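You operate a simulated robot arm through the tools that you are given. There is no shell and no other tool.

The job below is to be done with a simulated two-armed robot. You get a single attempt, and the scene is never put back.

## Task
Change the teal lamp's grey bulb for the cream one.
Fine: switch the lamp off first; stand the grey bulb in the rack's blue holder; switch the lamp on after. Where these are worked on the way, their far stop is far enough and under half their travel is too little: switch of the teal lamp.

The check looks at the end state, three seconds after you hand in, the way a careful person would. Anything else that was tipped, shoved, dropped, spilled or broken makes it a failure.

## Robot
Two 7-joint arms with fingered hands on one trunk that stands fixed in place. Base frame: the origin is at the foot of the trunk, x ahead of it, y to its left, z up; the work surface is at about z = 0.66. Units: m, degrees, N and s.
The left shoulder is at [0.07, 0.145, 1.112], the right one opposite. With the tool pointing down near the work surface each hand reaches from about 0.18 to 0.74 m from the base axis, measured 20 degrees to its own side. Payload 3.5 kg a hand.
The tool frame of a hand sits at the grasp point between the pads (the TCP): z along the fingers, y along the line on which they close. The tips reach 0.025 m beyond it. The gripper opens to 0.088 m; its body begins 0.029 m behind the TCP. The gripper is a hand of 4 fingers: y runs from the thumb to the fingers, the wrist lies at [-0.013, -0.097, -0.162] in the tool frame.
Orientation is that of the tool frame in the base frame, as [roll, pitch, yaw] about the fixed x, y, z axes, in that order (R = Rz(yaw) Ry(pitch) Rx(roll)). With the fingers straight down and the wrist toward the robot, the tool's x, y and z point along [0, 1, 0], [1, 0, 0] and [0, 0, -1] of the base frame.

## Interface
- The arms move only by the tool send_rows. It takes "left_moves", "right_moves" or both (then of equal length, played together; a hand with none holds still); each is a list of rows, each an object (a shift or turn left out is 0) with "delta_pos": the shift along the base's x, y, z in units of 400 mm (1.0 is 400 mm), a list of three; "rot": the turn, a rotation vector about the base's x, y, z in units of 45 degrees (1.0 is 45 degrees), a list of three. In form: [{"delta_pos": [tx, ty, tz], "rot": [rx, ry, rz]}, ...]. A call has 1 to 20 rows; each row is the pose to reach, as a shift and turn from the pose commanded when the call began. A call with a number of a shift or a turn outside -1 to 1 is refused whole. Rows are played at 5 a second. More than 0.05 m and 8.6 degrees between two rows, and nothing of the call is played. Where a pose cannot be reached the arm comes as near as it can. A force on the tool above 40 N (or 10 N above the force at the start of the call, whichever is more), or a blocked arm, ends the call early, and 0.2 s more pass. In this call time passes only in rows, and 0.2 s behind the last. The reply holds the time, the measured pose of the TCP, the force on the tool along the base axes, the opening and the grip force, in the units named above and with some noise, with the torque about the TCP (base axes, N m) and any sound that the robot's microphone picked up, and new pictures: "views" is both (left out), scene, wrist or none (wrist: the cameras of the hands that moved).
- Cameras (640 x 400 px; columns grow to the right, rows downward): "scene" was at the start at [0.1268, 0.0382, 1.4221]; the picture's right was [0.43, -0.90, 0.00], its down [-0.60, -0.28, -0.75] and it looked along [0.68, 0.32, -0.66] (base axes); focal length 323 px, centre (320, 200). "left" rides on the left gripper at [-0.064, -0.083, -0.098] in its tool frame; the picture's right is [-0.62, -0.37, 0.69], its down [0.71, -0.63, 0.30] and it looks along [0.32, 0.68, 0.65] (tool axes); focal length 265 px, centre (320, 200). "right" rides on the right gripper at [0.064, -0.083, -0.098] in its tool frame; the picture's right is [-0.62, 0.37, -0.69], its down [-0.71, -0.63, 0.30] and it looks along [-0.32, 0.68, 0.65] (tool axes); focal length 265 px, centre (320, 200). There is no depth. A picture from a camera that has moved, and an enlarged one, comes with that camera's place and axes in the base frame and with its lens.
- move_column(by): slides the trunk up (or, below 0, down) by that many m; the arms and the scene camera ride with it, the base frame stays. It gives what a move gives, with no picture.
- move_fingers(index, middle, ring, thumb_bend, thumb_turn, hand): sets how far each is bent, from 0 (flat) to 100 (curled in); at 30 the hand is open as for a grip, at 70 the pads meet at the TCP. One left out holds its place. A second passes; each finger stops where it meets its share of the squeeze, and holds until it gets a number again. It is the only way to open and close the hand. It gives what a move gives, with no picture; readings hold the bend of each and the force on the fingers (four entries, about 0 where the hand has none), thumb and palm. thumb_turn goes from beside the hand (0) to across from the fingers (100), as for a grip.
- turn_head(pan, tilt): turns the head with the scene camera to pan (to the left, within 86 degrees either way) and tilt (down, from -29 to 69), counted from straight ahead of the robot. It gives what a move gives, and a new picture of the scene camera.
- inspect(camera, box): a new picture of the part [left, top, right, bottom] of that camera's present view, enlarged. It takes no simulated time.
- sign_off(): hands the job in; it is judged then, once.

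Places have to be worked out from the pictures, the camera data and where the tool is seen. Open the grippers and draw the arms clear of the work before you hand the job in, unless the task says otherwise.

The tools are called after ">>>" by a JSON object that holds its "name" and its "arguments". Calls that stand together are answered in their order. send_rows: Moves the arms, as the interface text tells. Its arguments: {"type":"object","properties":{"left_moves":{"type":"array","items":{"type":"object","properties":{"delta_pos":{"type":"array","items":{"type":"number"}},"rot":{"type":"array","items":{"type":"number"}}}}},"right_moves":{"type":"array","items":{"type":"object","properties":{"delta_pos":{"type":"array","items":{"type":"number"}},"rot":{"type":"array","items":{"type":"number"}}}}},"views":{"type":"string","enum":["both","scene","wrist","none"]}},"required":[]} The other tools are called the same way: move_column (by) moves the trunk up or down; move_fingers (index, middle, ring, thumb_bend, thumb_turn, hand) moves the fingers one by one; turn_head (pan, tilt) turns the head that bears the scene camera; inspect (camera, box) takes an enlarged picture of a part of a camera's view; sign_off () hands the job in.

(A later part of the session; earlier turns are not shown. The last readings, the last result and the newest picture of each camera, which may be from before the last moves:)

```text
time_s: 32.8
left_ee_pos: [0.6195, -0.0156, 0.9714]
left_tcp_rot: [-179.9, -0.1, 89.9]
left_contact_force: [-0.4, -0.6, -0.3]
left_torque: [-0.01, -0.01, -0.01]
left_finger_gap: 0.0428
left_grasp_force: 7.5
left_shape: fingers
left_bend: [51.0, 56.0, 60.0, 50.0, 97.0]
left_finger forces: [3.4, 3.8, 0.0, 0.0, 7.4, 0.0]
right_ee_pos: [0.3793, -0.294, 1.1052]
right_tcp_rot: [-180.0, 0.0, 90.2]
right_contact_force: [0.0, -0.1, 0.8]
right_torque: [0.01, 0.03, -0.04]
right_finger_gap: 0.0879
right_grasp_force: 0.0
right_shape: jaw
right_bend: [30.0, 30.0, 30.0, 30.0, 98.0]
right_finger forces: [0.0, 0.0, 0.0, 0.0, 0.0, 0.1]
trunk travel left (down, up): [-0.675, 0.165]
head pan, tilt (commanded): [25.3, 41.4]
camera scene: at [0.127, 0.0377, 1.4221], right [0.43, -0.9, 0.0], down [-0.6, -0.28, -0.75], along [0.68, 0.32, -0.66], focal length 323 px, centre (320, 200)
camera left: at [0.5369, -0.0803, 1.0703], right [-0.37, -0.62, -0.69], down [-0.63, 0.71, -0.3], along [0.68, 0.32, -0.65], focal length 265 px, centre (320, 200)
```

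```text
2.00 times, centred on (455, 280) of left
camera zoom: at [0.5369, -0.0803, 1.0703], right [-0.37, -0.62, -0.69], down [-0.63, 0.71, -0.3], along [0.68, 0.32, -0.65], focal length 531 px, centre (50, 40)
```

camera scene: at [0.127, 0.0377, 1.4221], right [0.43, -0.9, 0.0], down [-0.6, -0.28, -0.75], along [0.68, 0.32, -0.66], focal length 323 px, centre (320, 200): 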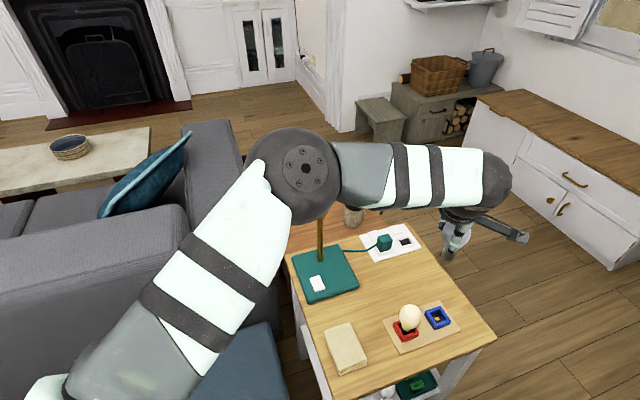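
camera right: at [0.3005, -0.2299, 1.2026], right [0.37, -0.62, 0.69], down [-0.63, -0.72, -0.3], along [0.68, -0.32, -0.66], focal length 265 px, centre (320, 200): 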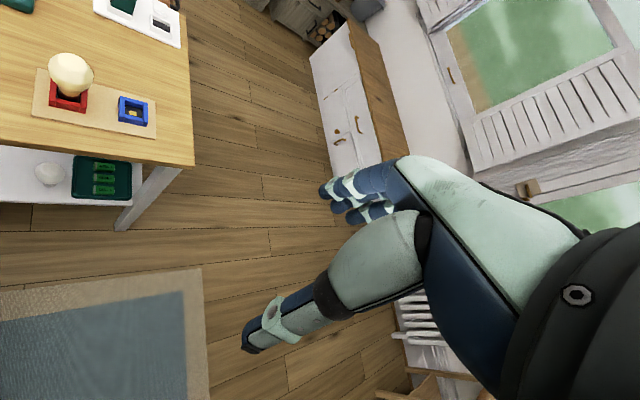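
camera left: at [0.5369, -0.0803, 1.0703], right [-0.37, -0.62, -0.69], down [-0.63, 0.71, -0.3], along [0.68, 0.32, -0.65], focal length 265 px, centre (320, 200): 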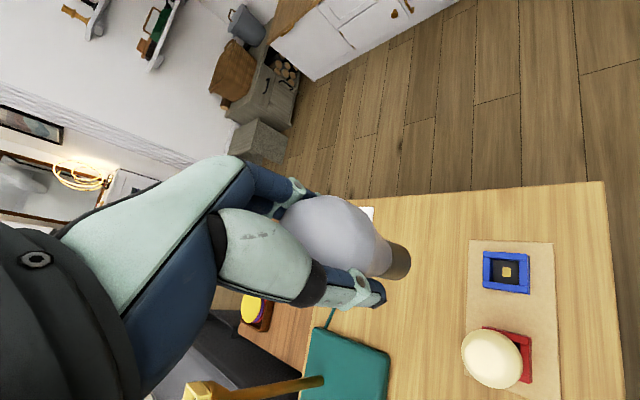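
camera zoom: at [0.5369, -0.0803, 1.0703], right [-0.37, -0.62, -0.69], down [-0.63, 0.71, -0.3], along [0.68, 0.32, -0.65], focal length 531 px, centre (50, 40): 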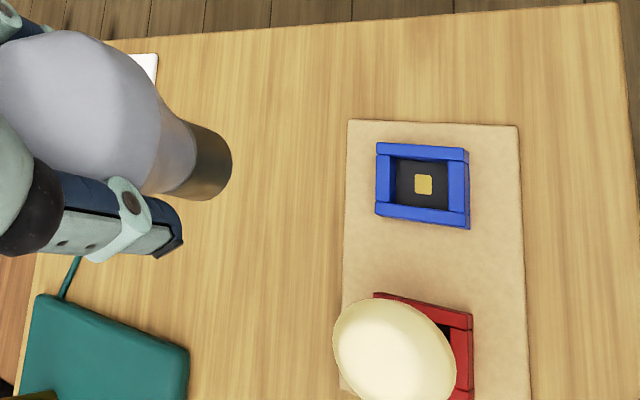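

The hand stayed put (commands clip to the reached pose) and now faces straight ahead with the bulb secure. Matching the view I had of the lamp's contact tab when the bulb was lifted straight out, I need to move about (0, -0.037, -0.129) to hover exactly over the blue holder.

>>> {"name": "send_rows", "arguments": {"left_moves": [{"delta_pos": [0, -0.03, -0.05]}, {"delta_pos": [0, -0.06, -0.13]}, {"delta_pos": [0, -0.085, -0.21]}, {"delta_pos": [-0.001, -0.0925, -0.28]}, {"delta_pos": [-0.001, -0.0925, -0.3215]}, {"delta_pos": [-0.001, -0.0925, -0.3215]}]}}

>>> {"name": "inspect", "arguments": {"camera": "left", "box": [370, 220, 480, 320]}}

>>> {"name": "inspect", "arguments": {"camera": "scene", "box": [370, 200, 510, 360]}}

```text
time_s: 34.2
left_ee_pos: [0.6177, -0.0531, 0.8434]
left_tcp_rot: [-179.9, 0.0, 89.9]
left_contact_force: [0.3, -0.8, -0.9]
left_torque: [0.0, 0.0, 0.0]
left_finger_gap: 0.0423
left_grasp_force: 7.4
left_shape: fingers
left_bend: [51.0, 56.0, 60.0, 50.0, 97.0]
left_finger forces: [3.4, 3.7, 0.0, 0.1, 7.3, 0.1]
right_ee_pos: [0.3803, -0.2932, 1.1051]
right_tcp_rot: [180.0, -0.1, 90.1]
right_contact_force: [0.9, 0.1, 0.0]
right_torque: [-0.03, -0.04, 0.02]
right_finger_gap: 0.0877
right_grasp_force: 0.0
right_shape: jaw
right_bend: [30.0, 30.0, 30.0, 30.0, 98.0]
right_finger forces: [0.1, 0.1, 0.0, 0.0, 0.0, 0.0]
trunk travel left (down, up): [-0.675, 0.165]
head pan, tilt (commanded): [25.3, 41.4]
camera scene: at [0.1267, 0.038, 1.4221], right [0.43, -0.9, 0.0], down [-0.6, -0.28, -0.75], along [0.68, 0.32, -0.66], focal length 323 px, centre (320, 200)
camera left: at [0.5347, -0.1178, 0.9422], right [-0.37, -0.62, -0.69], down [-0.63, 0.71, -0.3], along [0.68, 0.32, -0.65], focal length 265 px, centre (320, 200)
```

scene: 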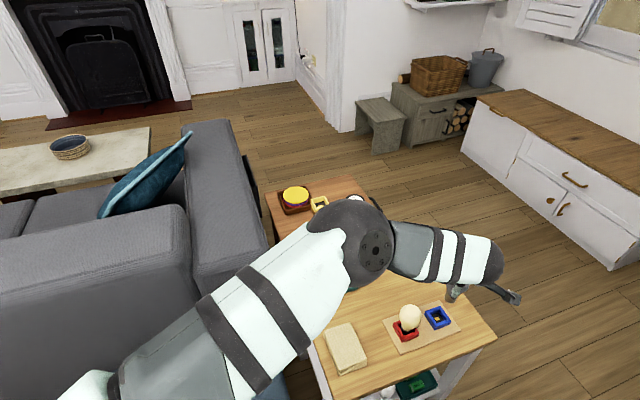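
left: 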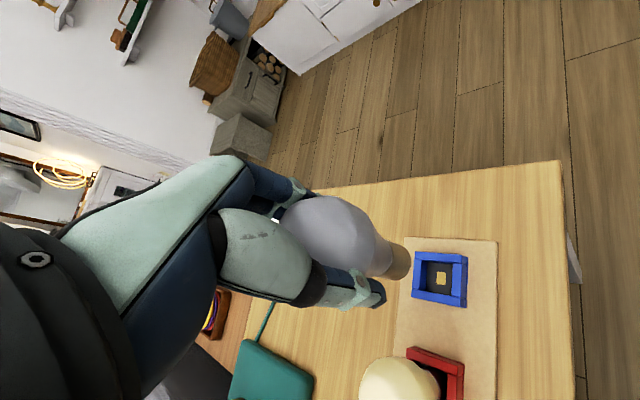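

```text
4.00 times, centred on (425, 270) of left
camera zoom: at [0.5347, -0.1178, 0.9422], right [-0.37, -0.62, -0.69], down [-0.63, 0.71, -0.3], along [0.68, 0.32, -0.65], focal length 1062 px, centre (-100, -80)
```

zoom: 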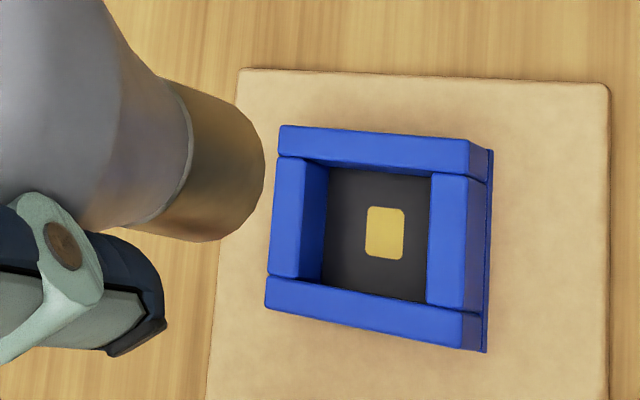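

```text
2.50 times, centred on (440, 280) of scene
camera zoom: at [0.1267, 0.038, 1.4221], right [0.43, -0.9, 0.0], down [-0.6, -0.28, -0.75], along [0.68, 0.32, -0.66], focal length 808 px, centre (20, 0)
```

zoom: 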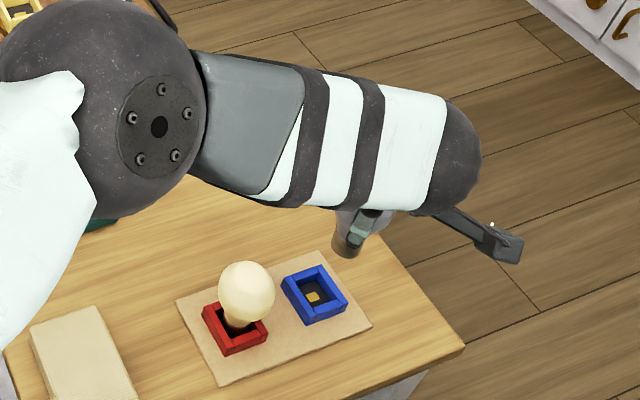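

Nearly aligned: the blue holder's tab appears within ~10 px of where the lamp's tab did. I lower to just above the rim and compare again.

>>> {"name": "send_rows", "arguments": {"left_moves": [{"delta_pos": [0, 0, -0.04]}, {"delta_pos": [0, 0, -0.08]}, {"delta_pos": [0, 0, -0.12]}, {"delta_pos": [0, 0, -0.15]}, {"delta_pos": [0, 0, -0.15]}]}}

>>> {"name": "inspect", "arguments": {"camera": "left", "box": [370, 220, 480, 320]}}

>>> {"name": "inspect", "arguments": {"camera": "scene", "box": [390, 270, 480, 350]}}

```text
time_s: 35.4
left_ee_pos: [0.6196, -0.0533, 0.783]
left_tcp_rot: [180.0, 0.0, 90.0]
left_contact_force: [-0.3, 0.5, -0.6]
left_torque: [0.0, -0.03, 0.01]
left_finger_gap: 0.0427
left_grasp_force: 6.9
left_shape: fingers
left_bend: [51.0, 56.0, 60.0, 50.0, 97.0]
left_finger forces: [3.4, 3.8, 0.0, 0.0, 7.3, 0.0]
right_ee_pos: [0.3798, -0.2926, 1.1042]
right_tcp_rot: [180.0, 0.1, 90.0]
right_contact_force: [-0.7, -0.2, -1.0]
right_torque: [-0.02, 0.01, 0.02]
right_finger_gap: 0.0874
right_grasp_force: 0.1
right_shape: jaw
right_bend: [30.0, 30.0, 30.0, 30.0, 98.0]
right_finger forces: [0.0, 0.0, 0.0, 0.0, 0.1, 0.0]
trunk travel left (down, up): [-0.675, 0.165]
head pan, tilt (commanded): [25.3, 41.4]
camera scene: at [0.1267, 0.038, 1.4221], right [0.43, -0.9, 0.0], down [-0.6, -0.28, -0.75], along [0.68, 0.32, -0.66], focal length 323 px, centre (320, 200)
camera left: at [0.5358, -0.117, 0.8826], right [-0.37, -0.62, -0.69], down [-0.63, 0.71, -0.3], along [0.68, 0.32, -0.65], focal length 265 px, centre (320, 200)
```

scene: 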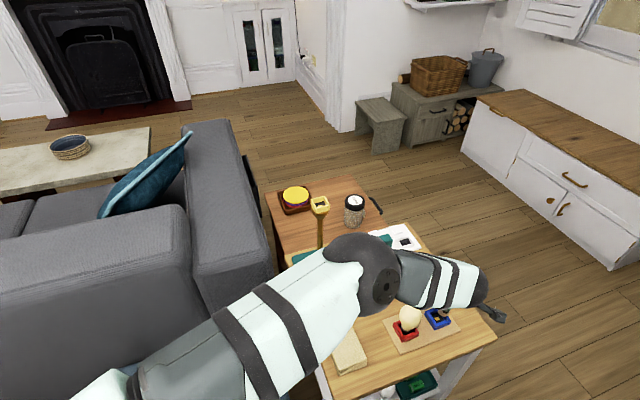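
left: 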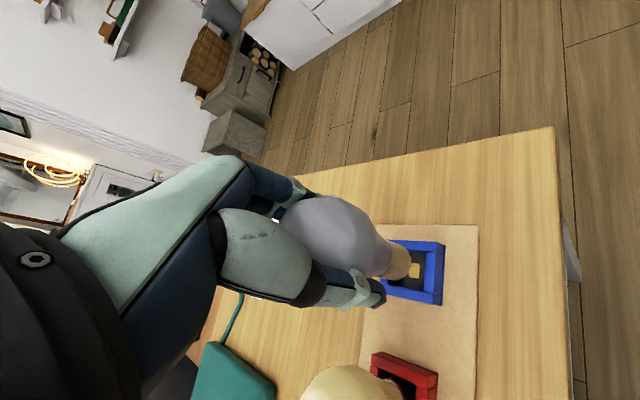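

```text
4.00 times, centred on (425, 270) of left
camera zoom: at [0.5358, -0.117, 0.8826], right [-0.37, -0.62, -0.69], down [-0.63, 0.71, -0.3], along [0.68, 0.32, -0.65], focal length 1062 px, centre (-100, -80)
```

zoom: 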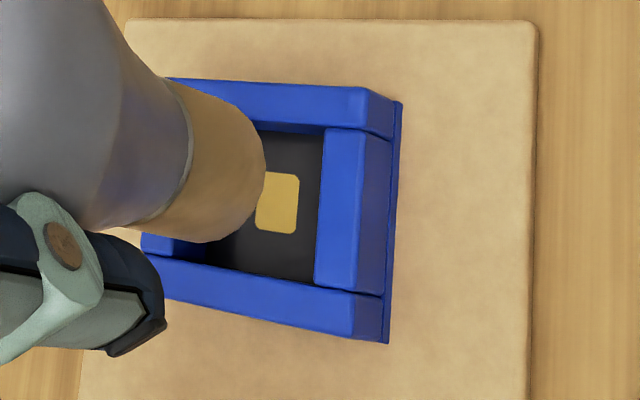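

```text
5.00 times, centred on (435, 310) of scene
camera zoom: at [0.1267, 0.038, 1.4221], right [0.43, -0.9, 0.0], down [-0.6, -0.28, -0.75], along [0.68, 0.32, -0.66], focal length 1617 px, centre (-255, -350)
```

zoom: 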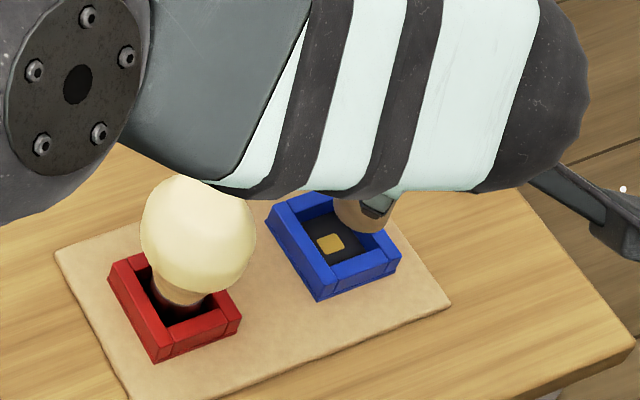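

The cap needs roughly (+1, +4) mm to be centred over the blue holder's tab, judging from both cameras. I make that shift, lower 12 mm to just above the rim, and re-check.

>>> {"name": "send_rows", "arguments": {"left_moves": [{"delta_pos": [0.0025, 0.009, 0]}, {"delta_pos": [0.0025, 0.009, -0.015]}, {"delta_pos": [0.0025, 0.009, -0.03]}, {"delta_pos": [0.0025, 0.009, -0.03]}], "views": "none"}}

>>> {"name": "inspect", "arguments": {"camera": "left", "box": [370, 220, 480, 320]}}

>>> {"name": "inspect", "arguments": {"camera": "scene", "box": [410, 285, 470, 335]}}

```text
time_s: 36.4
left_ee_pos: [0.6192, -0.049, 0.771]
left_tcp_rot: [-180.0, 0.0, 90.0]
left_contact_force: [-0.1, -0.8, -0.1]
left_torque: [0.0, -0.01, 0.01]
left_finger_gap: 0.0427
left_grasp_force: 7.4
left_shape: fingers
left_bend: [51.0, 56.0, 60.0, 50.0, 97.0]
left_finger forces: [3.4, 3.8, 0.1, 0.0, 7.3, 0.1]
right_ee_pos: [0.3795, -0.2925, 1.1041]
right_tcp_rot: [179.9, 0.0, 90.2]
right_contact_force: [0.5, 0.6, -0.6]
right_torque: [0.01, -0.04, -0.01]
right_finger_gap: 0.0876
right_grasp_force: 0.0
right_shape: jaw
right_bend: [30.0, 30.0, 30.0, 30.0, 98.0]
right_finger forces: [0.0, 0.1, 0.0, 0.0, 0.1, 0.0]
trunk travel left (down, up): [-0.675, 0.165]
head pan, tilt (commanded): [25.3, 41.4]
```

```text
4.00 times, centred on (425, 270) of left
camera zoom: at [0.5367, -0.1136, 0.8699], right [-0.37, -0.62, -0.69], down [-0.63, 0.71, -0.3], along [0.68, 0.32, -0.65], focal length 1062 px, centre (-100, -80)
```

zoom: 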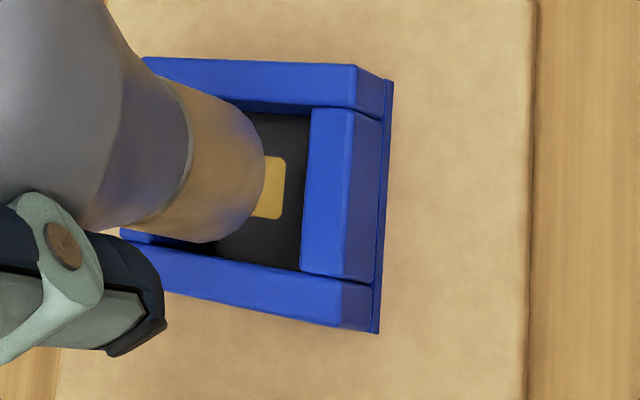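

```text
8.00 times, centred on (440, 310) of scene
camera zoom: at [0.1269, 0.0381, 1.4221], right [0.43, -0.9, 0.0], down [-0.6, -0.28, -0.75], along [0.68, 0.32, -0.66], focal length 2587 px, centre (-640, -680)
```

zoom: 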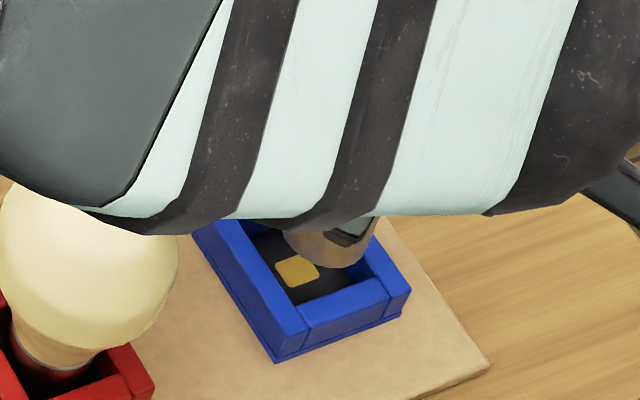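

Combining both views, the cap bottom is still ~30 mm above the holder floor and about (-2.5, -2) mm from its centre. I correct by that and lower 10 mm more, staying above the rim.

>>> {"name": "send_rows", "arguments": {"left_moves": [{"delta_pos": [0.00625, 0.005, 0]}, {"delta_pos": [0.00625, 0.005, -0.0125]}, {"delta_pos": [0.00625, 0.005, -0.02]}, {"delta_pos": [0.00625, 0.005, -0.02]}], "views": "none"}}

>>> {"name": "inspect", "arguments": {"camera": "left", "box": [370, 220, 450, 300]}}

>>> {"name": "inspect", "arguments": {"camera": "scene", "box": [420, 295, 460, 335]}}

```text
time_s: 37.4
left_ee_pos: [0.6214, -0.048, 0.7623]
left_tcp_rot: [179.9, 0.0, 90.1]
left_contact_force: [-0.3, 0.3, -1.8]
left_torque: [-0.02, -0.03, -0.01]
left_finger_gap: 0.0428
left_grasp_force: 7.5
left_shape: fingers
left_bend: [51.0, 56.0, 60.0, 50.0, 97.0]
left_finger forces: [3.3, 3.8, 0.1, 0.0, 7.3, 0.0]
right_ee_pos: [0.3799, -0.293, 1.1044]
right_tcp_rot: [-179.9, 0.0, 90.1]
right_contact_force: [0.2, -0.5, 0.7]
right_torque: [0.03, 0.03, -0.01]
right_finger_gap: 0.0877
right_grasp_force: 0.2
right_shape: jaw
right_bend: [30.0, 30.0, 30.0, 30.0, 98.0]
right_finger forces: [0.1, 0.1, 0.1, 0.0, 0.0, 0.0]
trunk travel left (down, up): [-0.675, 0.165]
head pan, tilt (commanded): [25.3, 41.4]
```

```text
5.00 times, centred on (410, 260) of left
camera zoom: at [0.5396, -0.1117, 0.8619], right [-0.37, -0.62, -0.69], down [-0.63, 0.71, -0.3], along [0.68, 0.32, -0.65], focal length 1327 px, centre (-130, -100)
```

zoom: 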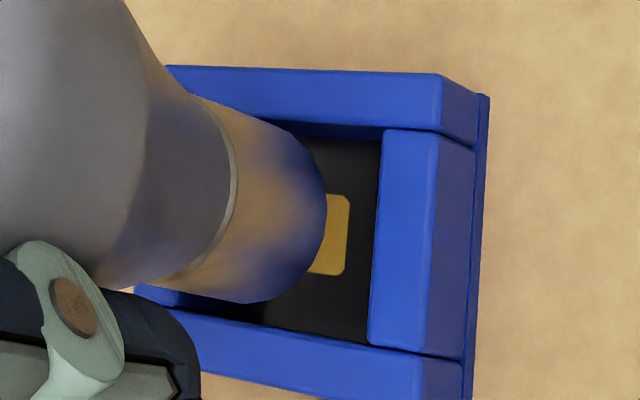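

```text
10.00 times, centred on (440, 315) of scene
camera zoom: at [0.1269, 0.038, 1.4221], right [0.43, -0.9, 0.0], down [-0.6, -0.28, -0.75], along [0.68, 0.32, -0.66], focal length 3234 px, centre (-880, -950)
```

zoom: 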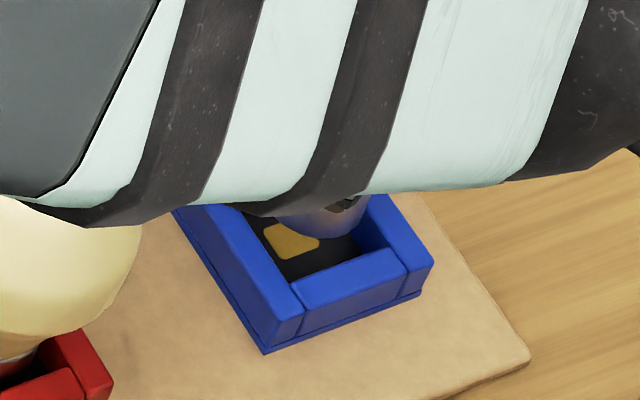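

Re-evaluating with proper vertical directions in both images, the cap is now within ~1–1.5 mm of the opening's centre. I nudge by -1 mm in x and -0.8 mm in y, and lower gently in 2 mm steps watching forces.

>>> {"name": "send_rows", "arguments": {"left_moves": [{"delta_pos": [-0.0025, -0.002, -0.003]}, {"delta_pos": [-0.0025, -0.002, -0.008]}, {"delta_pos": [-0.0025, -0.002, -0.013]}, {"delta_pos": [-0.0025, -0.002, -0.018]}, {"delta_pos": [-0.0025, -0.002, -0.018]}], "views": "none"}}

>>> {"name": "inspect", "arguments": {"camera": "left", "box": [370, 220, 450, 300]}}

>>> {"name": "inspect", "arguments": {"camera": "scene", "box": [420, 295, 460, 335]}}

```text
time_s: 38.6
left_ee_pos: [0.6216, -0.0484, 0.7556]
left_tcp_rot: [179.9, 0.1, 90.0]
left_contact_force: [-0.3, 1.0, -0.8]
left_torque: [0.01, 0.02, -0.05]
left_finger_gap: 0.0429
left_grasp_force: 7.9
left_shape: fingers
left_bend: [51.0, 56.0, 60.0, 50.0, 97.0]
left_finger forces: [3.4, 3.8, 0.0, 0.0, 7.4, 0.0]
right_ee_pos: [0.38, -0.2935, 1.1049]
right_tcp_rot: [180.0, -0.1, 90.1]
right_contact_force: [-0.1, 0.0, -0.8]
right_torque: [0.0, -0.01, 0.0]
right_finger_gap: 0.0876
right_grasp_force: 0.0
right_shape: jaw
right_bend: [30.0, 30.0, 30.0, 30.0, 98.0]
right_finger forces: [0.0, 0.0, 0.1, 0.0, 0.0, 0.1]
trunk travel left (down, up): [-0.675, 0.165]
head pan, tilt (commanded): [25.3, 41.4]
```

```text
5.00 times, centred on (410, 260) of left
camera zoom: at [0.5385, -0.1129, 0.8547], right [-0.37, -0.62, -0.69], down [-0.63, 0.71, -0.3], along [0.68, 0.32, -0.65], focal length 1327 px, centre (-130, -100)
```

zoom: 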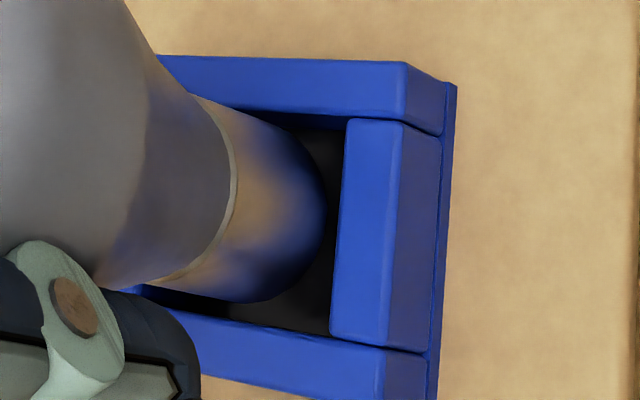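

```text
10.00 times, centred on (440, 315) of scene
camera zoom: at [0.1269, 0.038, 1.4221], right [0.43, -0.9, 0.0], down [-0.6, -0.28, -0.75], along [0.68, 0.32, -0.66], focal length 3234 px, centre (-880, -950)
```

zoom: 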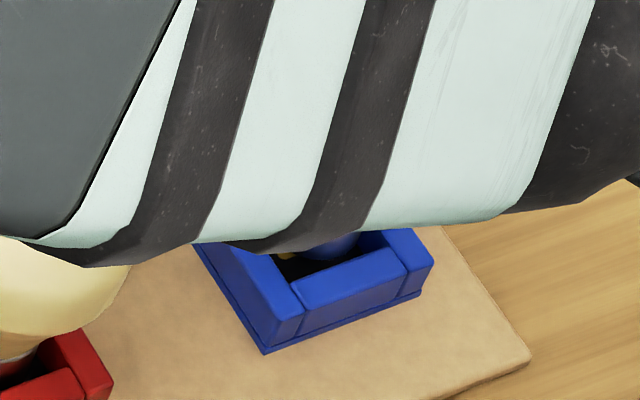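

The cap bottom is right at rim level and centred within about 1 mm by the left camera. I keep lowering in 1.5 mm steps and watch force and torque.

>>> {"name": "send_rows", "arguments": {"left_moves": [{"delta_pos": [-0.001, 0, -0.004]}, {"delta_pos": [-0.001, 0, -0.008]}, {"delta_pos": [-0.001, 0, -0.012]}, {"delta_pos": [-0.001, 0, -0.015]}, {"delta_pos": [-0.001, 0, -0.015]}], "views": "none"}}

>>> {"name": "inspect", "arguments": {"camera": "left", "box": [370, 220, 450, 300]}}

```text
time_s: 39.8
left_ee_pos: [0.6209, -0.0473, 0.7498]
left_tcp_rot: [-179.9, 0.0, 90.1]
left_contact_force: [-0.3, -0.4, 0.2]
left_torque: [0.0, 0.04, 0.02]
left_finger_gap: 0.0427
left_grasp_force: 7.9
left_shape: fingers
left_bend: [51.0, 56.0, 60.0, 50.0, 97.0]
left_finger forces: [3.4, 3.9, 0.0, 0.1, 7.3, 0.0]
right_ee_pos: [0.38, -0.292, 1.1056]
right_tcp_rot: [180.0, 0.0, 90.1]
right_contact_force: [0.7, 0.1, -0.1]
right_torque: [0.01, 0.01, -0.02]
right_finger_gap: 0.0878
right_grasp_force: 0.1
right_shape: jaw
right_bend: [30.0, 30.0, 30.0, 30.0, 98.0]
right_finger forces: [0.1, 0.0, 0.0, 0.0, 0.1, 0.0]
trunk travel left (down, up): [-0.675, 0.165]
head pan, tilt (commanded): [25.3, 41.4]
```

```text
5.00 times, centred on (410, 260) of left
camera zoom: at [0.5381, -0.1131, 0.8486], right [-0.37, -0.62, -0.69], down [-0.63, 0.71, -0.3], along [0.68, 0.32, -0.65], focal length 1327 px, centre (-130, -100)
```

zoom: 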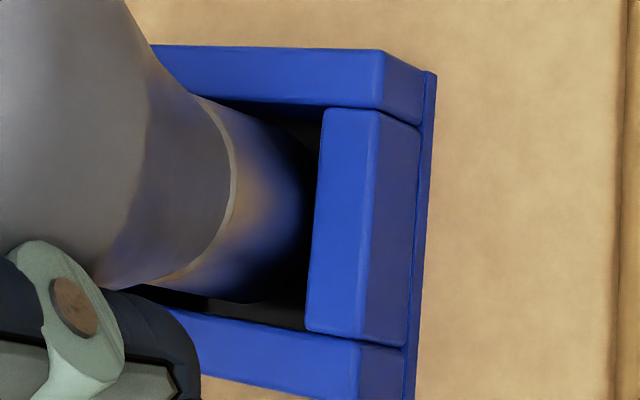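

The cap is entering the holder with no side force. I continue down in 1 mm steps until it rests on the floor.

>>> {"name": "send_rows", "arguments": {"left_moves": [{"delta_pos": [0, 0, -0.004]}, {"delta_pos": [0, 0, -0.008]}, {"delta_pos": [0, 0, -0.012]}, {"delta_pos": [0, 0, -0.015]}, {"delta_pos": [0, 0, -0.015]}], "views": "none"}}

>>> {"name": "inspect", "arguments": {"camera": "left", "box": [370, 220, 450, 300]}}

```text
time_s: 41.0
left_ee_pos: [0.6205, -0.0485, 0.7433]
left_tcp_rot: [180.0, 0.0, 90.0]
left_contact_force: [-0.6, 0.0, -1.3]
left_torque: [-0.06, 0.0, -0.01]
left_finger_gap: 0.0426
left_grasp_force: 6.6
left_shape: fingers
left_bend: [51.0, 56.0, 60.0, 50.0, 97.0]
left_finger forces: [3.4, 3.8, 0.0, 0.0, 7.3, 0.1]
right_ee_pos: [0.3798, -0.2934, 1.1041]
right_tcp_rot: [-179.9, 0.0, 90.1]
right_contact_force: [-0.5, 0.2, 0.1]
right_torque: [-0.02, 0.0, 0.0]
right_finger_gap: 0.0879
right_grasp_force: 0.0
right_shape: jaw
right_bend: [30.0, 30.0, 30.0, 30.0, 98.0]
right_finger forces: [0.0, 0.0, 0.0, 0.0, 0.1, 0.0]
trunk travel left (down, up): [-0.675, 0.165]
head pan, tilt (commanded): [25.3, 41.4]
```

```text
5.00 times, centred on (410, 260) of left
camera zoom: at [0.5384, -0.1133, 0.8421], right [-0.37, -0.62, -0.69], down [-0.63, 0.71, -0.3], along [0.68, 0.32, -0.65], focal length 1327 px, centre (-130, -100)
```

zoom: 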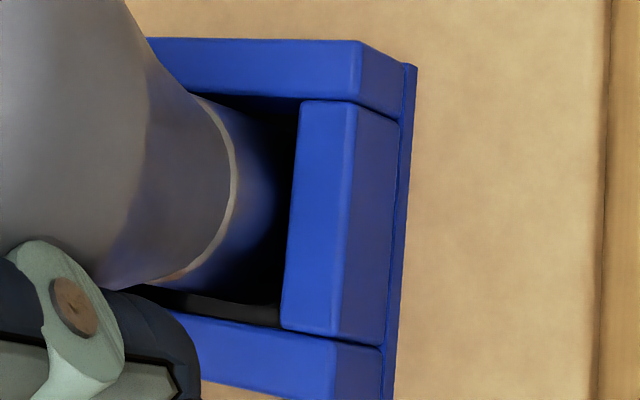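

Still no resistance at z=0.743 and the cap is deep inside the holder. A few more 1 mm steps to find the floor.

>>> {"name": "send_rows", "arguments": {"left_moves": [{"delta_pos": [0, 0, -0.0025]}, {"delta_pos": [0, 0, -0.005]}, {"delta_pos": [0, 0, -0.0075]}, {"delta_pos": [0, 0, -0.0075]}], "views": "none"}}

>>> {"name": "inspect", "arguments": {"camera": "left", "box": [370, 220, 450, 300]}}

```text
time_s: 42.0
left_ee_pos: [0.6212, -0.0494, 0.7422]
left_tcp_rot: [-180.0, 0.0, 89.9]
left_contact_force: [0.2, 0.2, 5.5]
left_torque: [0.01, -0.01, 0.01]
left_finger_gap: 0.0425
left_grasp_force: 7.0
left_shape: fingers
left_bend: [51.0, 56.0, 60.0, 50.0, 97.0]
left_finger forces: [3.4, 3.9, 0.1, 0.1, 8.0, 0.1]
right_ee_pos: [0.3793, -0.293, 1.1043]
right_tcp_rot: [180.0, 0.0, 90.1]
right_contact_force: [-0.4, -0.4, -1.3]
right_torque: [0.01, 0.0, -0.02]
right_finger_gap: 0.0877
right_grasp_force: 0.1
right_shape: jaw
right_bend: [30.0, 30.0, 30.0, 30.0, 98.0]
right_finger forces: [0.0, 0.1, 0.0, 0.0, 0.1, 0.0]
trunk travel left (down, up): [-0.675, 0.165]
head pan, tilt (commanded): [25.3, 41.4]
```

```text
5.00 times, centred on (410, 260) of left
camera zoom: at [0.5379, -0.113, 0.8402], right [-0.37, -0.62, -0.69], down [-0.63, 0.71, -0.31], along [0.68, 0.32, -0.65], focal length 1327 px, centre (-130, -100)
```

zoom: 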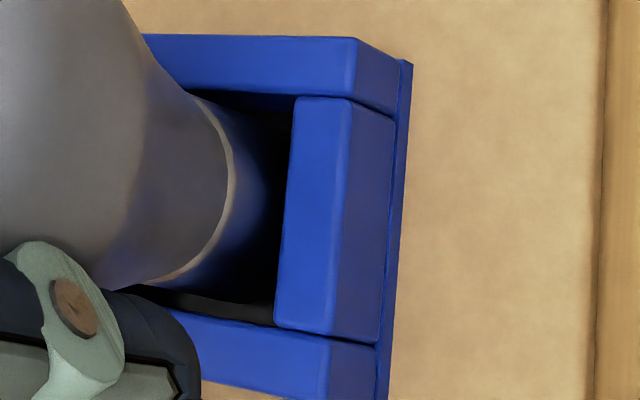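

It's seated: 5.5 N upward at z≈0.742. I relieve the push by 1 mm and then open the fingers gradually.

>>> {"name": "send_rows", "arguments": {"left_moves": [{"delta_pos": [0, 0, 0.00375]}, {"delta_pos": [0, 0, 0.00375]}], "views": "none"}}

>>> {"name": "move_fingers", "arguments": {"hand": "left", "index": 49, "middle": 52, "ring": 50, "thumb_bend": 49}}

>>> {"name": "move_fingers", "arguments": {"hand": "left", "index": 44, "middle": 44, "ring": 44, "thumb_bend": 44}}

>>> {"name": "inspect", "arguments": {"camera": "left", "box": [220, 150, 500, 370]}}

```text
time_s: 42.6
left_ee_pos: [0.62, -0.0477, 0.7419]
left_tcp_rot: [180.0, 0.1, 90.0]
left_contact_force: [0.9, -0.5, 3.1]
left_torque: [-0.01, -0.09, 0.01]
left_finger_gap: 0.0423
left_grasp_force: 7.5
left_shape: fingers
left_bend: [51.0, 56.0, 60.0, 50.0, 97.0]
left_finger forces: [3.7, 4.3, 0.1, 0.0, 7.5, 0.1]
right_ee_pos: [0.3797, -0.2925, 1.1047]
right_tcp_rot: [179.9, 0.1, 90.1]
right_contact_force: [0.7, 0.4, 0.1]
right_torque: [-0.04, -0.02, -0.02]
right_finger_gap: 0.0876
right_grasp_force: 0.1
right_shape: jaw
right_bend: [30.0, 30.0, 30.0, 30.0, 98.0]
right_finger forces: [0.0, 0.1, 0.0, 0.0, 0.0, 0.1]
trunk travel left (down, up): [-0.675, 0.165]
head pan, tilt (commanded): [25.3, 41.4]
```

```text
time_s: 43.6
left_ee_pos: [0.6206, -0.0488, 0.7415]
left_tcp_rot: [180.0, 0.0, 90.1]
left_contact_force: [0.6, 0.3, -0.3]
left_torque: [0.0, -0.01, 0.06]
left_finger_gap: 0.0457
left_grasp_force: 1.2
left_shape: fingers
left_bend: [49.0, 52.0, 50.0, 48.0, 97.0]
left_finger forces: [0.8, 0.2, 0.0, 0.0, 1.1, 0.1]
right_ee_pos: [0.3797, -0.2935, 1.1054]
right_tcp_rot: [-180.0, 0.1, 90.0]
right_contact_force: [-0.1, -0.4, 0.1]
right_torque: [0.01, -0.02, -0.03]
right_finger_gap: 0.088
right_grasp_force: 0.1
right_shape: jaw
right_bend: [30.0, 30.0, 30.0, 30.0, 98.0]
right_finger forces: [0.0, 0.0, 0.0, 0.0, 0.0, 0.0]
trunk travel left (down, up): [-0.675, 0.165]
head pan, tilt (commanded): [25.3, 41.4]
```

```text
time_s: 44.6
left_ee_pos: [0.6203, -0.0478, 0.7404]
left_tcp_rot: [-180.0, -0.1, 89.9]
left_contact_force: [-0.2, -0.6, -0.1]
left_torque: [-0.01, -0.03, 0.02]
left_finger_gap: 0.0546
left_grasp_force: 0.2
left_shape: fingers
left_bend: [44.0, 44.0, 44.0, 44.0, 97.0]
left_finger forces: [0.0, 0.0, 0.1, 0.0, 0.2, 0.0]
right_ee_pos: [0.3803, -0.294, 1.105]
right_tcp_rot: [-179.9, 0.0, 90.0]
right_contact_force: [0.2, 0.4, 0.9]
right_torque: [-0.03, -0.05, 0.03]
right_finger_gap: 0.0876
right_grasp_force: 0.1
right_shape: jaw
right_bend: [30.0, 30.0, 30.0, 30.0, 98.0]
right_finger forces: [0.0, 0.0, 0.0, 0.1, 0.0, 0.1]
trunk travel left (down, up): [-0.675, 0.165]
head pan, tilt (commanded): [25.3, 41.4]
```

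```text
1.82 times, centred on (360, 260) of left
camera zoom: at [0.5381, -0.1128, 0.8408], right [-0.37, -0.62, -0.69], down [-0.63, 0.71, -0.3], along [0.68, 0.32, -0.65], focal length 483 px, centre (247, 91)
```

zoom: 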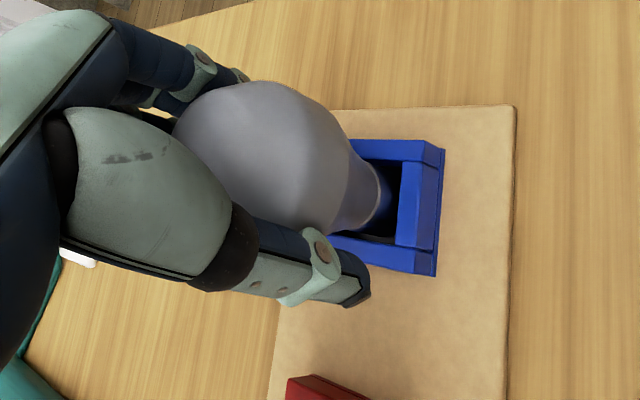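

The bulb stands free in the blue holder with the fingers off it. I open a bit wider and lift straight up.

>>> {"name": "move_fingers", "arguments": {"hand": "left", "index": 37, "middle": 37, "ring": 37, "thumb_bend": 37}}

>>> {"name": "send_rows", "arguments": {"left_moves": [{"delta_pos": [0, 0, 0.02]}, {"delta_pos": [0, 0, 0.05]}, {"delta_pos": [0, 0, 0.1]}, {"delta_pos": [0, 0, 0.17]}, {"delta_pos": [0, 0, 0.25]}, {"delta_pos": [0, 0, 0.33]}, {"delta_pos": [0, 0, 0.33]}]}}

>>> {"name": "inspect", "arguments": {"camera": "left", "box": [320, 180, 600, 400]}}

>>> {"name": "inspect", "arguments": {"camera": "scene", "box": [370, 280, 480, 370]}}

```text
time_s: 45.6
left_ee_pos: [0.6212, -0.0497, 0.7413]
left_tcp_rot: [-180.0, 0.0, 90.0]
left_contact_force: [0.1, 0.8, 0.1]
left_torque: [-0.01, 0.02, 0.02]
left_finger_gap: 0.0696
left_grasp_force: 0.0
left_shape: fingers
left_bend: [37.0, 37.0, 37.0, 37.0, 97.0]
left_finger forces: [0.0, 0.0, 0.0, 0.0, 0.1, 0.0]
right_ee_pos: [0.3804, -0.2924, 1.1042]
right_tcp_rot: [180.0, 0.0, 90.1]
right_contact_force: [-0.2, 1.1, 0.5]
right_torque: [0.0, -0.01, 0.0]
right_finger_gap: 0.0877
right_grasp_force: 0.1
right_shape: jaw
right_bend: [30.0, 30.0, 30.0, 30.0, 98.0]
right_finger forces: [0.0, 0.0, 0.0, 0.0, 0.0, 0.1]
trunk travel left (down, up): [-0.675, 0.165]
head pan, tilt (commanded): [25.3, 41.4]
```

```text
time_s: 47.2
left_ee_pos: [0.6214, -0.0479, 0.8756]
left_tcp_rot: [-179.9, -0.1, 90.0]
left_contact_force: [-0.3, -0.4, 0.7]
left_torque: [0.02, 0.01, -0.01]
left_finger_gap: 0.0696
left_grasp_force: 0.0
left_shape: fingers
left_bend: [37.0, 37.0, 37.0, 37.0, 97.0]
left_finger forces: [0.0, 0.1, 0.0, 0.1, 0.1, 0.1]
right_ee_pos: [0.3802, -0.2932, 1.1043]
right_tcp_rot: [-179.8, 0.1, 90.1]
right_contact_force: [0.2, 0.1, 0.6]
right_torque: [-0.02, 0.0, -0.01]
right_finger_gap: 0.0875
right_grasp_force: 0.1
right_shape: jaw
right_bend: [30.0, 30.0, 30.0, 30.0, 98.0]
right_finger forces: [0.0, 0.1, 0.0, 0.1, 0.0, 0.0]
trunk travel left (down, up): [-0.675, 0.165]
head pan, tilt (commanded): [25.3, 41.4]
camera scene: at [0.1274, 0.0379, 1.4221], right [0.43, -0.9, 0.0], down [-0.6, -0.28, -0.75], along [0.68, 0.32, -0.66], focal length 323 px, centre (320, 200)
camera left: at [0.5388, -0.1118, 0.9746], right [-0.37, -0.62, -0.69], down [-0.63, 0.71, -0.3], along [0.68, 0.32, -0.66], focal length 265 px, centre (320, 200)
```

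scene: 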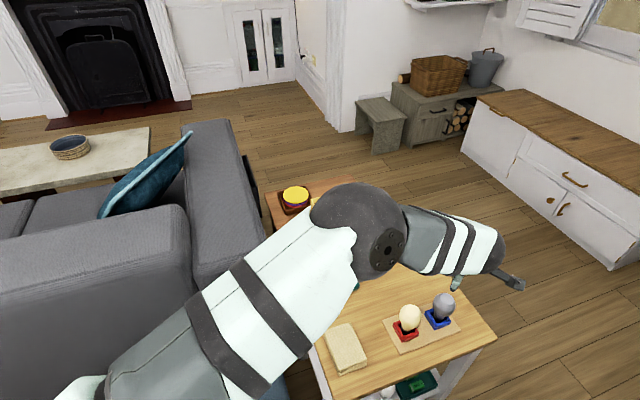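
left: 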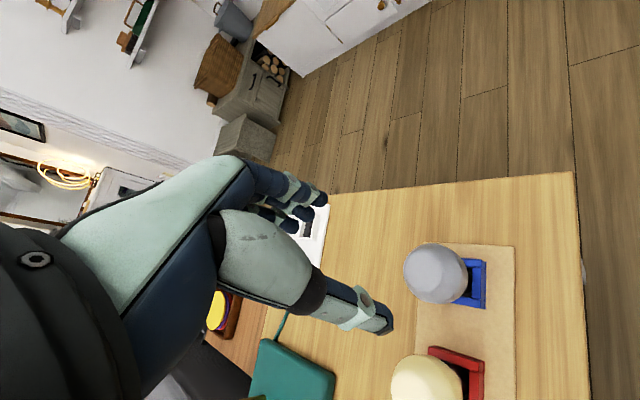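

```text
1.82 times, centred on (460, 290) of left
camera zoom: at [0.5388, -0.1118, 0.9746], right [-0.37, -0.62, -0.69], down [-0.63, 0.71, -0.3], along [0.68, 0.32, -0.66], focal length 483 px, centre (66, 36)
```

zoom: 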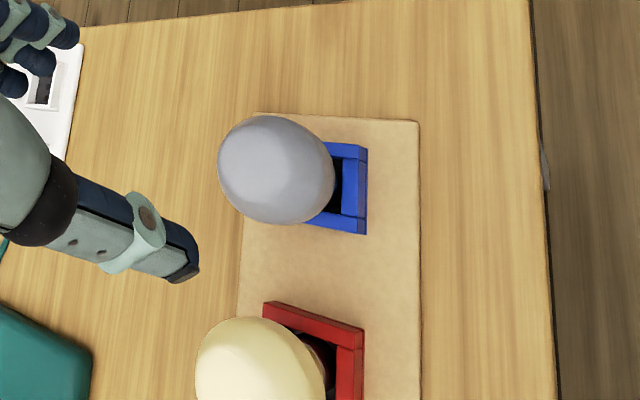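

```text
4.44 times, centred on (425, 325) of scene
camera zoom: at [0.1274, 0.0379, 1.4221], right [0.43, -0.9, 0.0], down [-0.6, -0.28, -0.75], along [0.68, 0.32, -0.66], focal length 1437 px, centre (-147, -356)
```

zoom: 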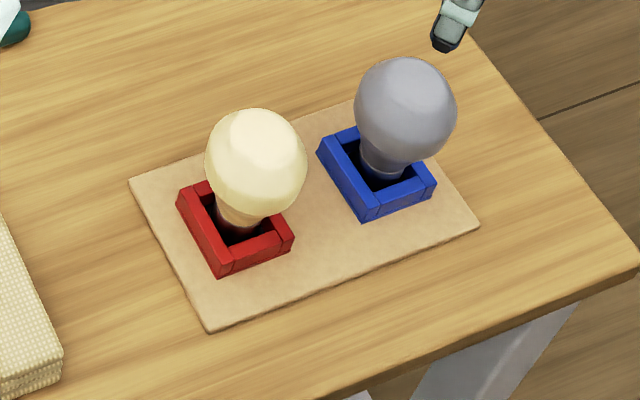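

The grey bulb stands upright in the blue holder, just like the cream one in red. By the displacement between the two, the cream bulb is at about (0.554, 0.012); I move above it at the same height while turning the hand back to 30° yaw to stay clear of the grey bulb.

>>> {"name": "send_rows", "arguments": {"left_moves": [{"delta_pos": [-0.0335, 0.032, 0.0], "rot": [0, 0, 0.133]}, {"delta_pos": [-0.067, 0.064, 0.0], "rot": [0, 0, 0.267]}, {"delta_pos": [-0.1005, 0.096, 0.0], "rot": [0, 0, 0.4]}, {"delta_pos": [-0.134, 0.128, 0.0], "rot": [0, 0, 0.533]}, {"delta_pos": [-0.1675, 0.16, 0.0], "rot": [0, 0, 0.667]}, {"delta_pos": [-0.1675, 0.16, 0.0], "rot": [0, 0, 0.667]}]}}

>>> {"name": "inspect", "arguments": {"camera": "left", "box": [320, 180, 600, 400]}}

>>> {"name": "inspect", "arguments": {"camera": "scene", "box": [350, 220, 500, 370]}}

```text
time_s: 48.6
left_ee_pos: [0.5532, 0.0163, 0.8744]
left_tcp_rot: [180.0, 0.0, 120.1]
left_contact_force: [0.1, -0.8, 0.1]
left_torque: [0.01, -0.02, 0.0]
left_finger_gap: 0.0695
left_grasp_force: 0.1
left_shape: fingers
left_bend: [37.0, 37.0, 37.0, 37.0, 97.0]
left_finger forces: [0.1, 0.0, 0.0, 0.0, 0.0, 0.0]
right_ee_pos: [0.3803, -0.2924, 1.1053]
right_tcp_rot: [-180.0, 0.0, 90.2]
right_contact_force: [-0.6, 0.0, -0.3]
right_torque: [0.02, -0.03, 0.01]
right_finger_gap: 0.0876
right_grasp_force: 0.2
right_shape: jaw
right_bend: [30.0, 30.0, 30.0, 30.0, 98.0]
right_finger forces: [0.0, 0.0, 0.0, 0.0, 0.1, 0.0]
trunk travel left (down, up): [-0.675, 0.165]
head pan, tilt (commanded): [25.3, 41.4]
camera scene: at [0.127, 0.038, 1.4221], right [0.43, -0.9, 0.0], down [-0.6, -0.28, -0.75], along [0.68, 0.32, -0.66], focal length 323 px, centre (320, 200)
camera left: at [0.5137, -0.0819, 0.9735], right [-0.01, -0.72, -0.69], down [-0.9, 0.3, -0.3], along [0.43, 0.62, -0.65], focal length 265 px, centre (320, 200)
```

scene: 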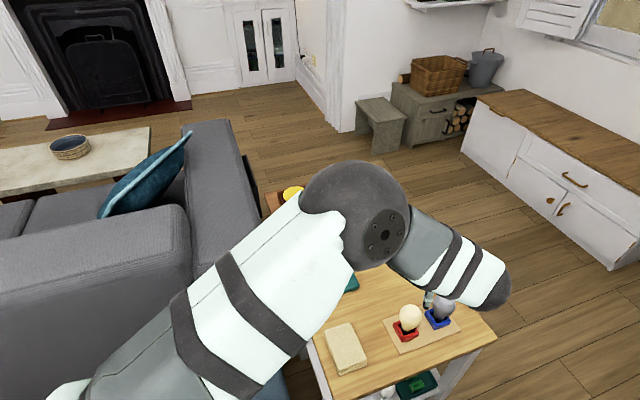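
left: 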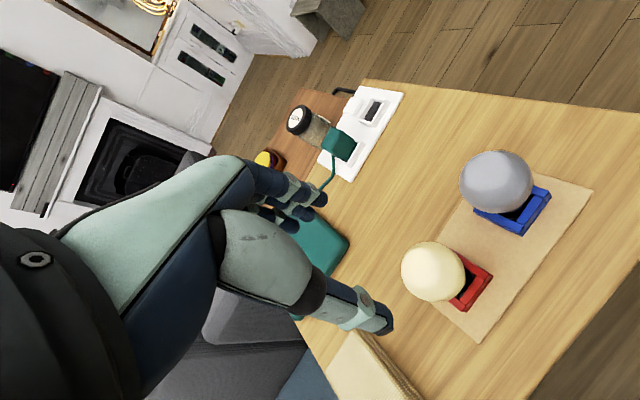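

```text
1.82 times, centred on (460, 290) of left
camera zoom: at [0.5137, -0.0819, 0.9735], right [-0.01, -0.72, -0.69], down [-0.9, 0.3, -0.3], along [0.43, 0.62, -0.65], focal length 483 px, centre (66, 36)
```

zoom: 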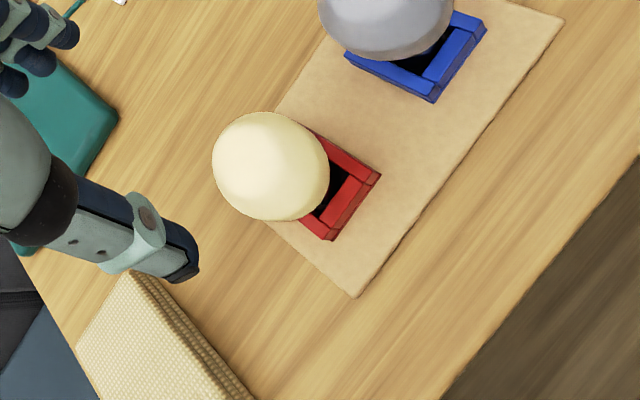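

```text
2.67 times, centred on (425, 295) of scene
camera zoom: at [0.127, 0.038, 1.4221], right [0.43, -0.9, 0.0], down [-0.6, -0.28, -0.75], along [0.68, 0.32, -0.66], focal length 862 px, centre (40, -53)
```

zoom: 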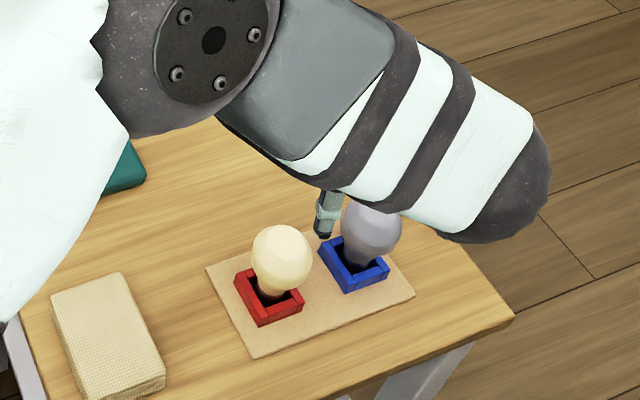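

The cream bulb appears in the wrist view almost exactly where the grey one did after release (within 3 mm). I descend to the same grip height with a tiny correction.

>>> {"name": "send_rows", "arguments": {"left_moves": [{"delta_pos": [0.0025, 0.004, -0.08]}, {"delta_pos": [0.0025, 0.004, -0.16]}, {"delta_pos": [0.0025, 0.004, -0.23]}, {"delta_pos": [0.0025, 0.004, -0.29]}, {"delta_pos": [0.0025, 0.004, -0.33]}, {"delta_pos": [0.0025, 0.004, -0.33]}]}}

>>> {"name": "inspect", "arguments": {"camera": "left", "box": [220, 150, 500, 370]}}

>>> {"name": "inspect", "arguments": {"camera": "scene", "box": [380, 280, 470, 360]}}

```text
time_s: 50.0
left_ee_pos: [0.5553, 0.0165, 0.7433]
left_tcp_rot: [180.0, 0.0, 120.0]
left_contact_force: [0.2, 0.6, 0.3]
left_torque: [0.0, -0.01, -0.02]
left_finger_gap: 0.0692
left_grasp_force: 0.0
left_shape: fingers
left_bend: [37.0, 37.0, 37.0, 37.0, 97.0]
left_finger forces: [0.0, 0.0, 0.0, 0.0, 0.0, 0.0]
right_ee_pos: [0.3804, -0.2934, 1.1042]
right_tcp_rot: [180.0, 0.0, 90.1]
right_contact_force: [0.1, 0.2, -0.4]
right_torque: [-0.03, 0.01, -0.06]
right_finger_gap: 0.0876
right_grasp_force: 0.1
right_shape: jaw
right_bend: [30.0, 30.0, 30.0, 30.0, 98.0]
right_finger forces: [0.1, 0.0, 0.0, 0.0, 0.0, 0.0]
trunk travel left (down, up): [-0.675, 0.165]
head pan, tilt (commanded): [25.3, 41.4]
camera scene: at [0.1267, 0.038, 1.4221], right [0.43, -0.9, 0.0], down [-0.6, -0.28, -0.75], along [0.68, 0.32, -0.66], focal length 323 px, centre (320, 200)
camera left: at [0.5155, -0.0802, 0.8418], right [-0.01, -0.72, -0.69], down [-0.9, 0.3, -0.3], along [0.43, 0.62, -0.65], focal length 265 px, centre (320, 200)
```

scene: 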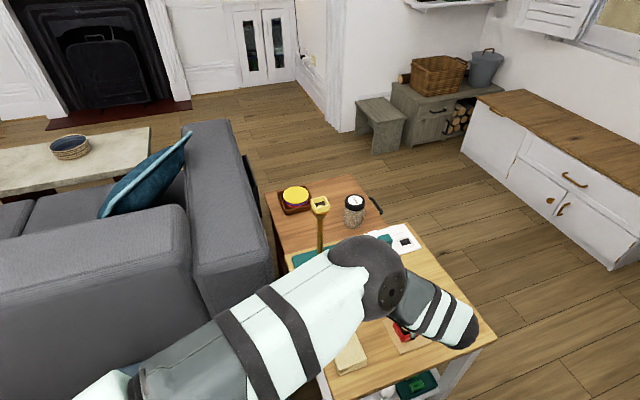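
left: 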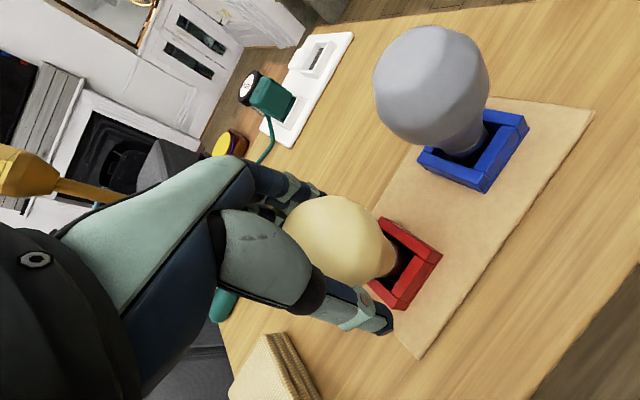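

```text
1.82 times, centred on (360, 260) of left
camera zoom: at [0.5155, -0.0802, 0.8418], right [-0.01, -0.72, -0.69], down [-0.9, 0.3, -0.3], along [0.43, 0.62, -0.65], focal length 483 px, centre (247, 91)
```

zoom: 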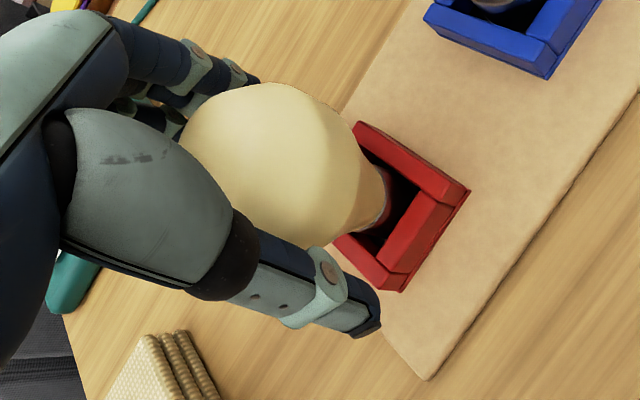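

```text
5.00 times, centred on (425, 320) of scene
camera zoom: at [0.1267, 0.038, 1.4221], right [0.43, -0.9, 0.0], down [-0.6, -0.28, -0.75], along [0.68, 0.32, -0.66], focal length 1617 px, centre (-205, -400)
```

zoom: 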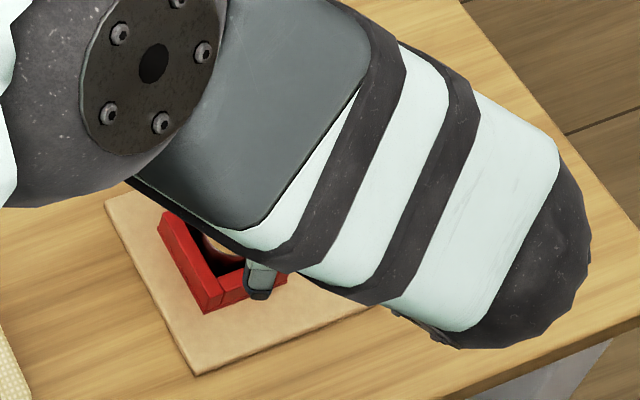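

Looks well placed around the cream bulb, with the grey one well clear. I close in steps, watching which finger touches first.

>>> {"name": "move_fingers", "arguments": {"hand": "left", "index": 46, "middle": 46, "ring": 46, "thumb_bend": 46}}

>>> {"name": "move_fingers", "arguments": {"hand": "left", "index": 48, "middle": 49, "ring": 49, "thumb_bend": 48}}

```text
time_s: 51.0
left_ee_pos: [0.5559, 0.0161, 0.7429]
left_tcp_rot: [-179.9, 0.0, 120.2]
left_contact_force: [-0.7, -0.2, 0.0]
left_torque: [0.0, -0.01, 0.03]
left_finger_gap: 0.0512
left_grasp_force: 0.0
left_shape: fingers
left_bend: [46.0, 46.0, 46.0, 46.0, 97.0]
left_finger forces: [0.1, 0.0, 0.0, 0.1, 0.1, 0.0]
right_ee_pos: [0.3798, -0.2937, 1.1047]
right_tcp_rot: [179.9, 0.0, 90.1]
right_contact_force: [-0.5, -0.2, -0.2]
right_torque: [0.01, 0.02, -0.01]
right_finger_gap: 0.0875
right_grasp_force: 0.1
right_shape: jaw
right_bend: [30.0, 30.0, 30.0, 30.0, 98.0]
right_finger forces: [0.1, 0.1, 0.0, 0.0, 0.0, 0.0]
trunk travel left (down, up): [-0.675, 0.165]
head pan, tilt (commanded): [25.3, 41.4]
```

```text
time_s: 52.0
left_ee_pos: [0.5549, 0.017, 0.7434]
left_tcp_rot: [180.0, 0.0, 120.0]
left_contact_force: [-0.2, 0.3, 0.0]
left_torque: [-0.03, 0.0, 0.02]
left_finger_gap: 0.0479
left_grasp_force: 1.3
left_shape: fingers
left_bend: [47.0, 49.0, 49.0, 47.0, 97.0]
left_finger forces: [0.6, 0.0, 0.0, 0.0, 0.8, 0.0]
right_ee_pos: [0.3795, -0.2928, 1.1042]
right_tcp_rot: [180.0, 0.0, 90.2]
right_contact_force: [0.4, 0.3, 0.2]
right_torque: [0.03, -0.01, 0.03]
right_finger_gap: 0.0877
right_grasp_force: 0.0
right_shape: jaw
right_bend: [30.0, 30.0, 30.0, 30.0, 98.0]
right_finger forces: [0.1, 0.1, 0.0, 0.0, 0.0, 0.1]
trunk travel left (down, up): [-0.675, 0.165]
head pan, tilt (commanded): [25.3, 41.4]
```

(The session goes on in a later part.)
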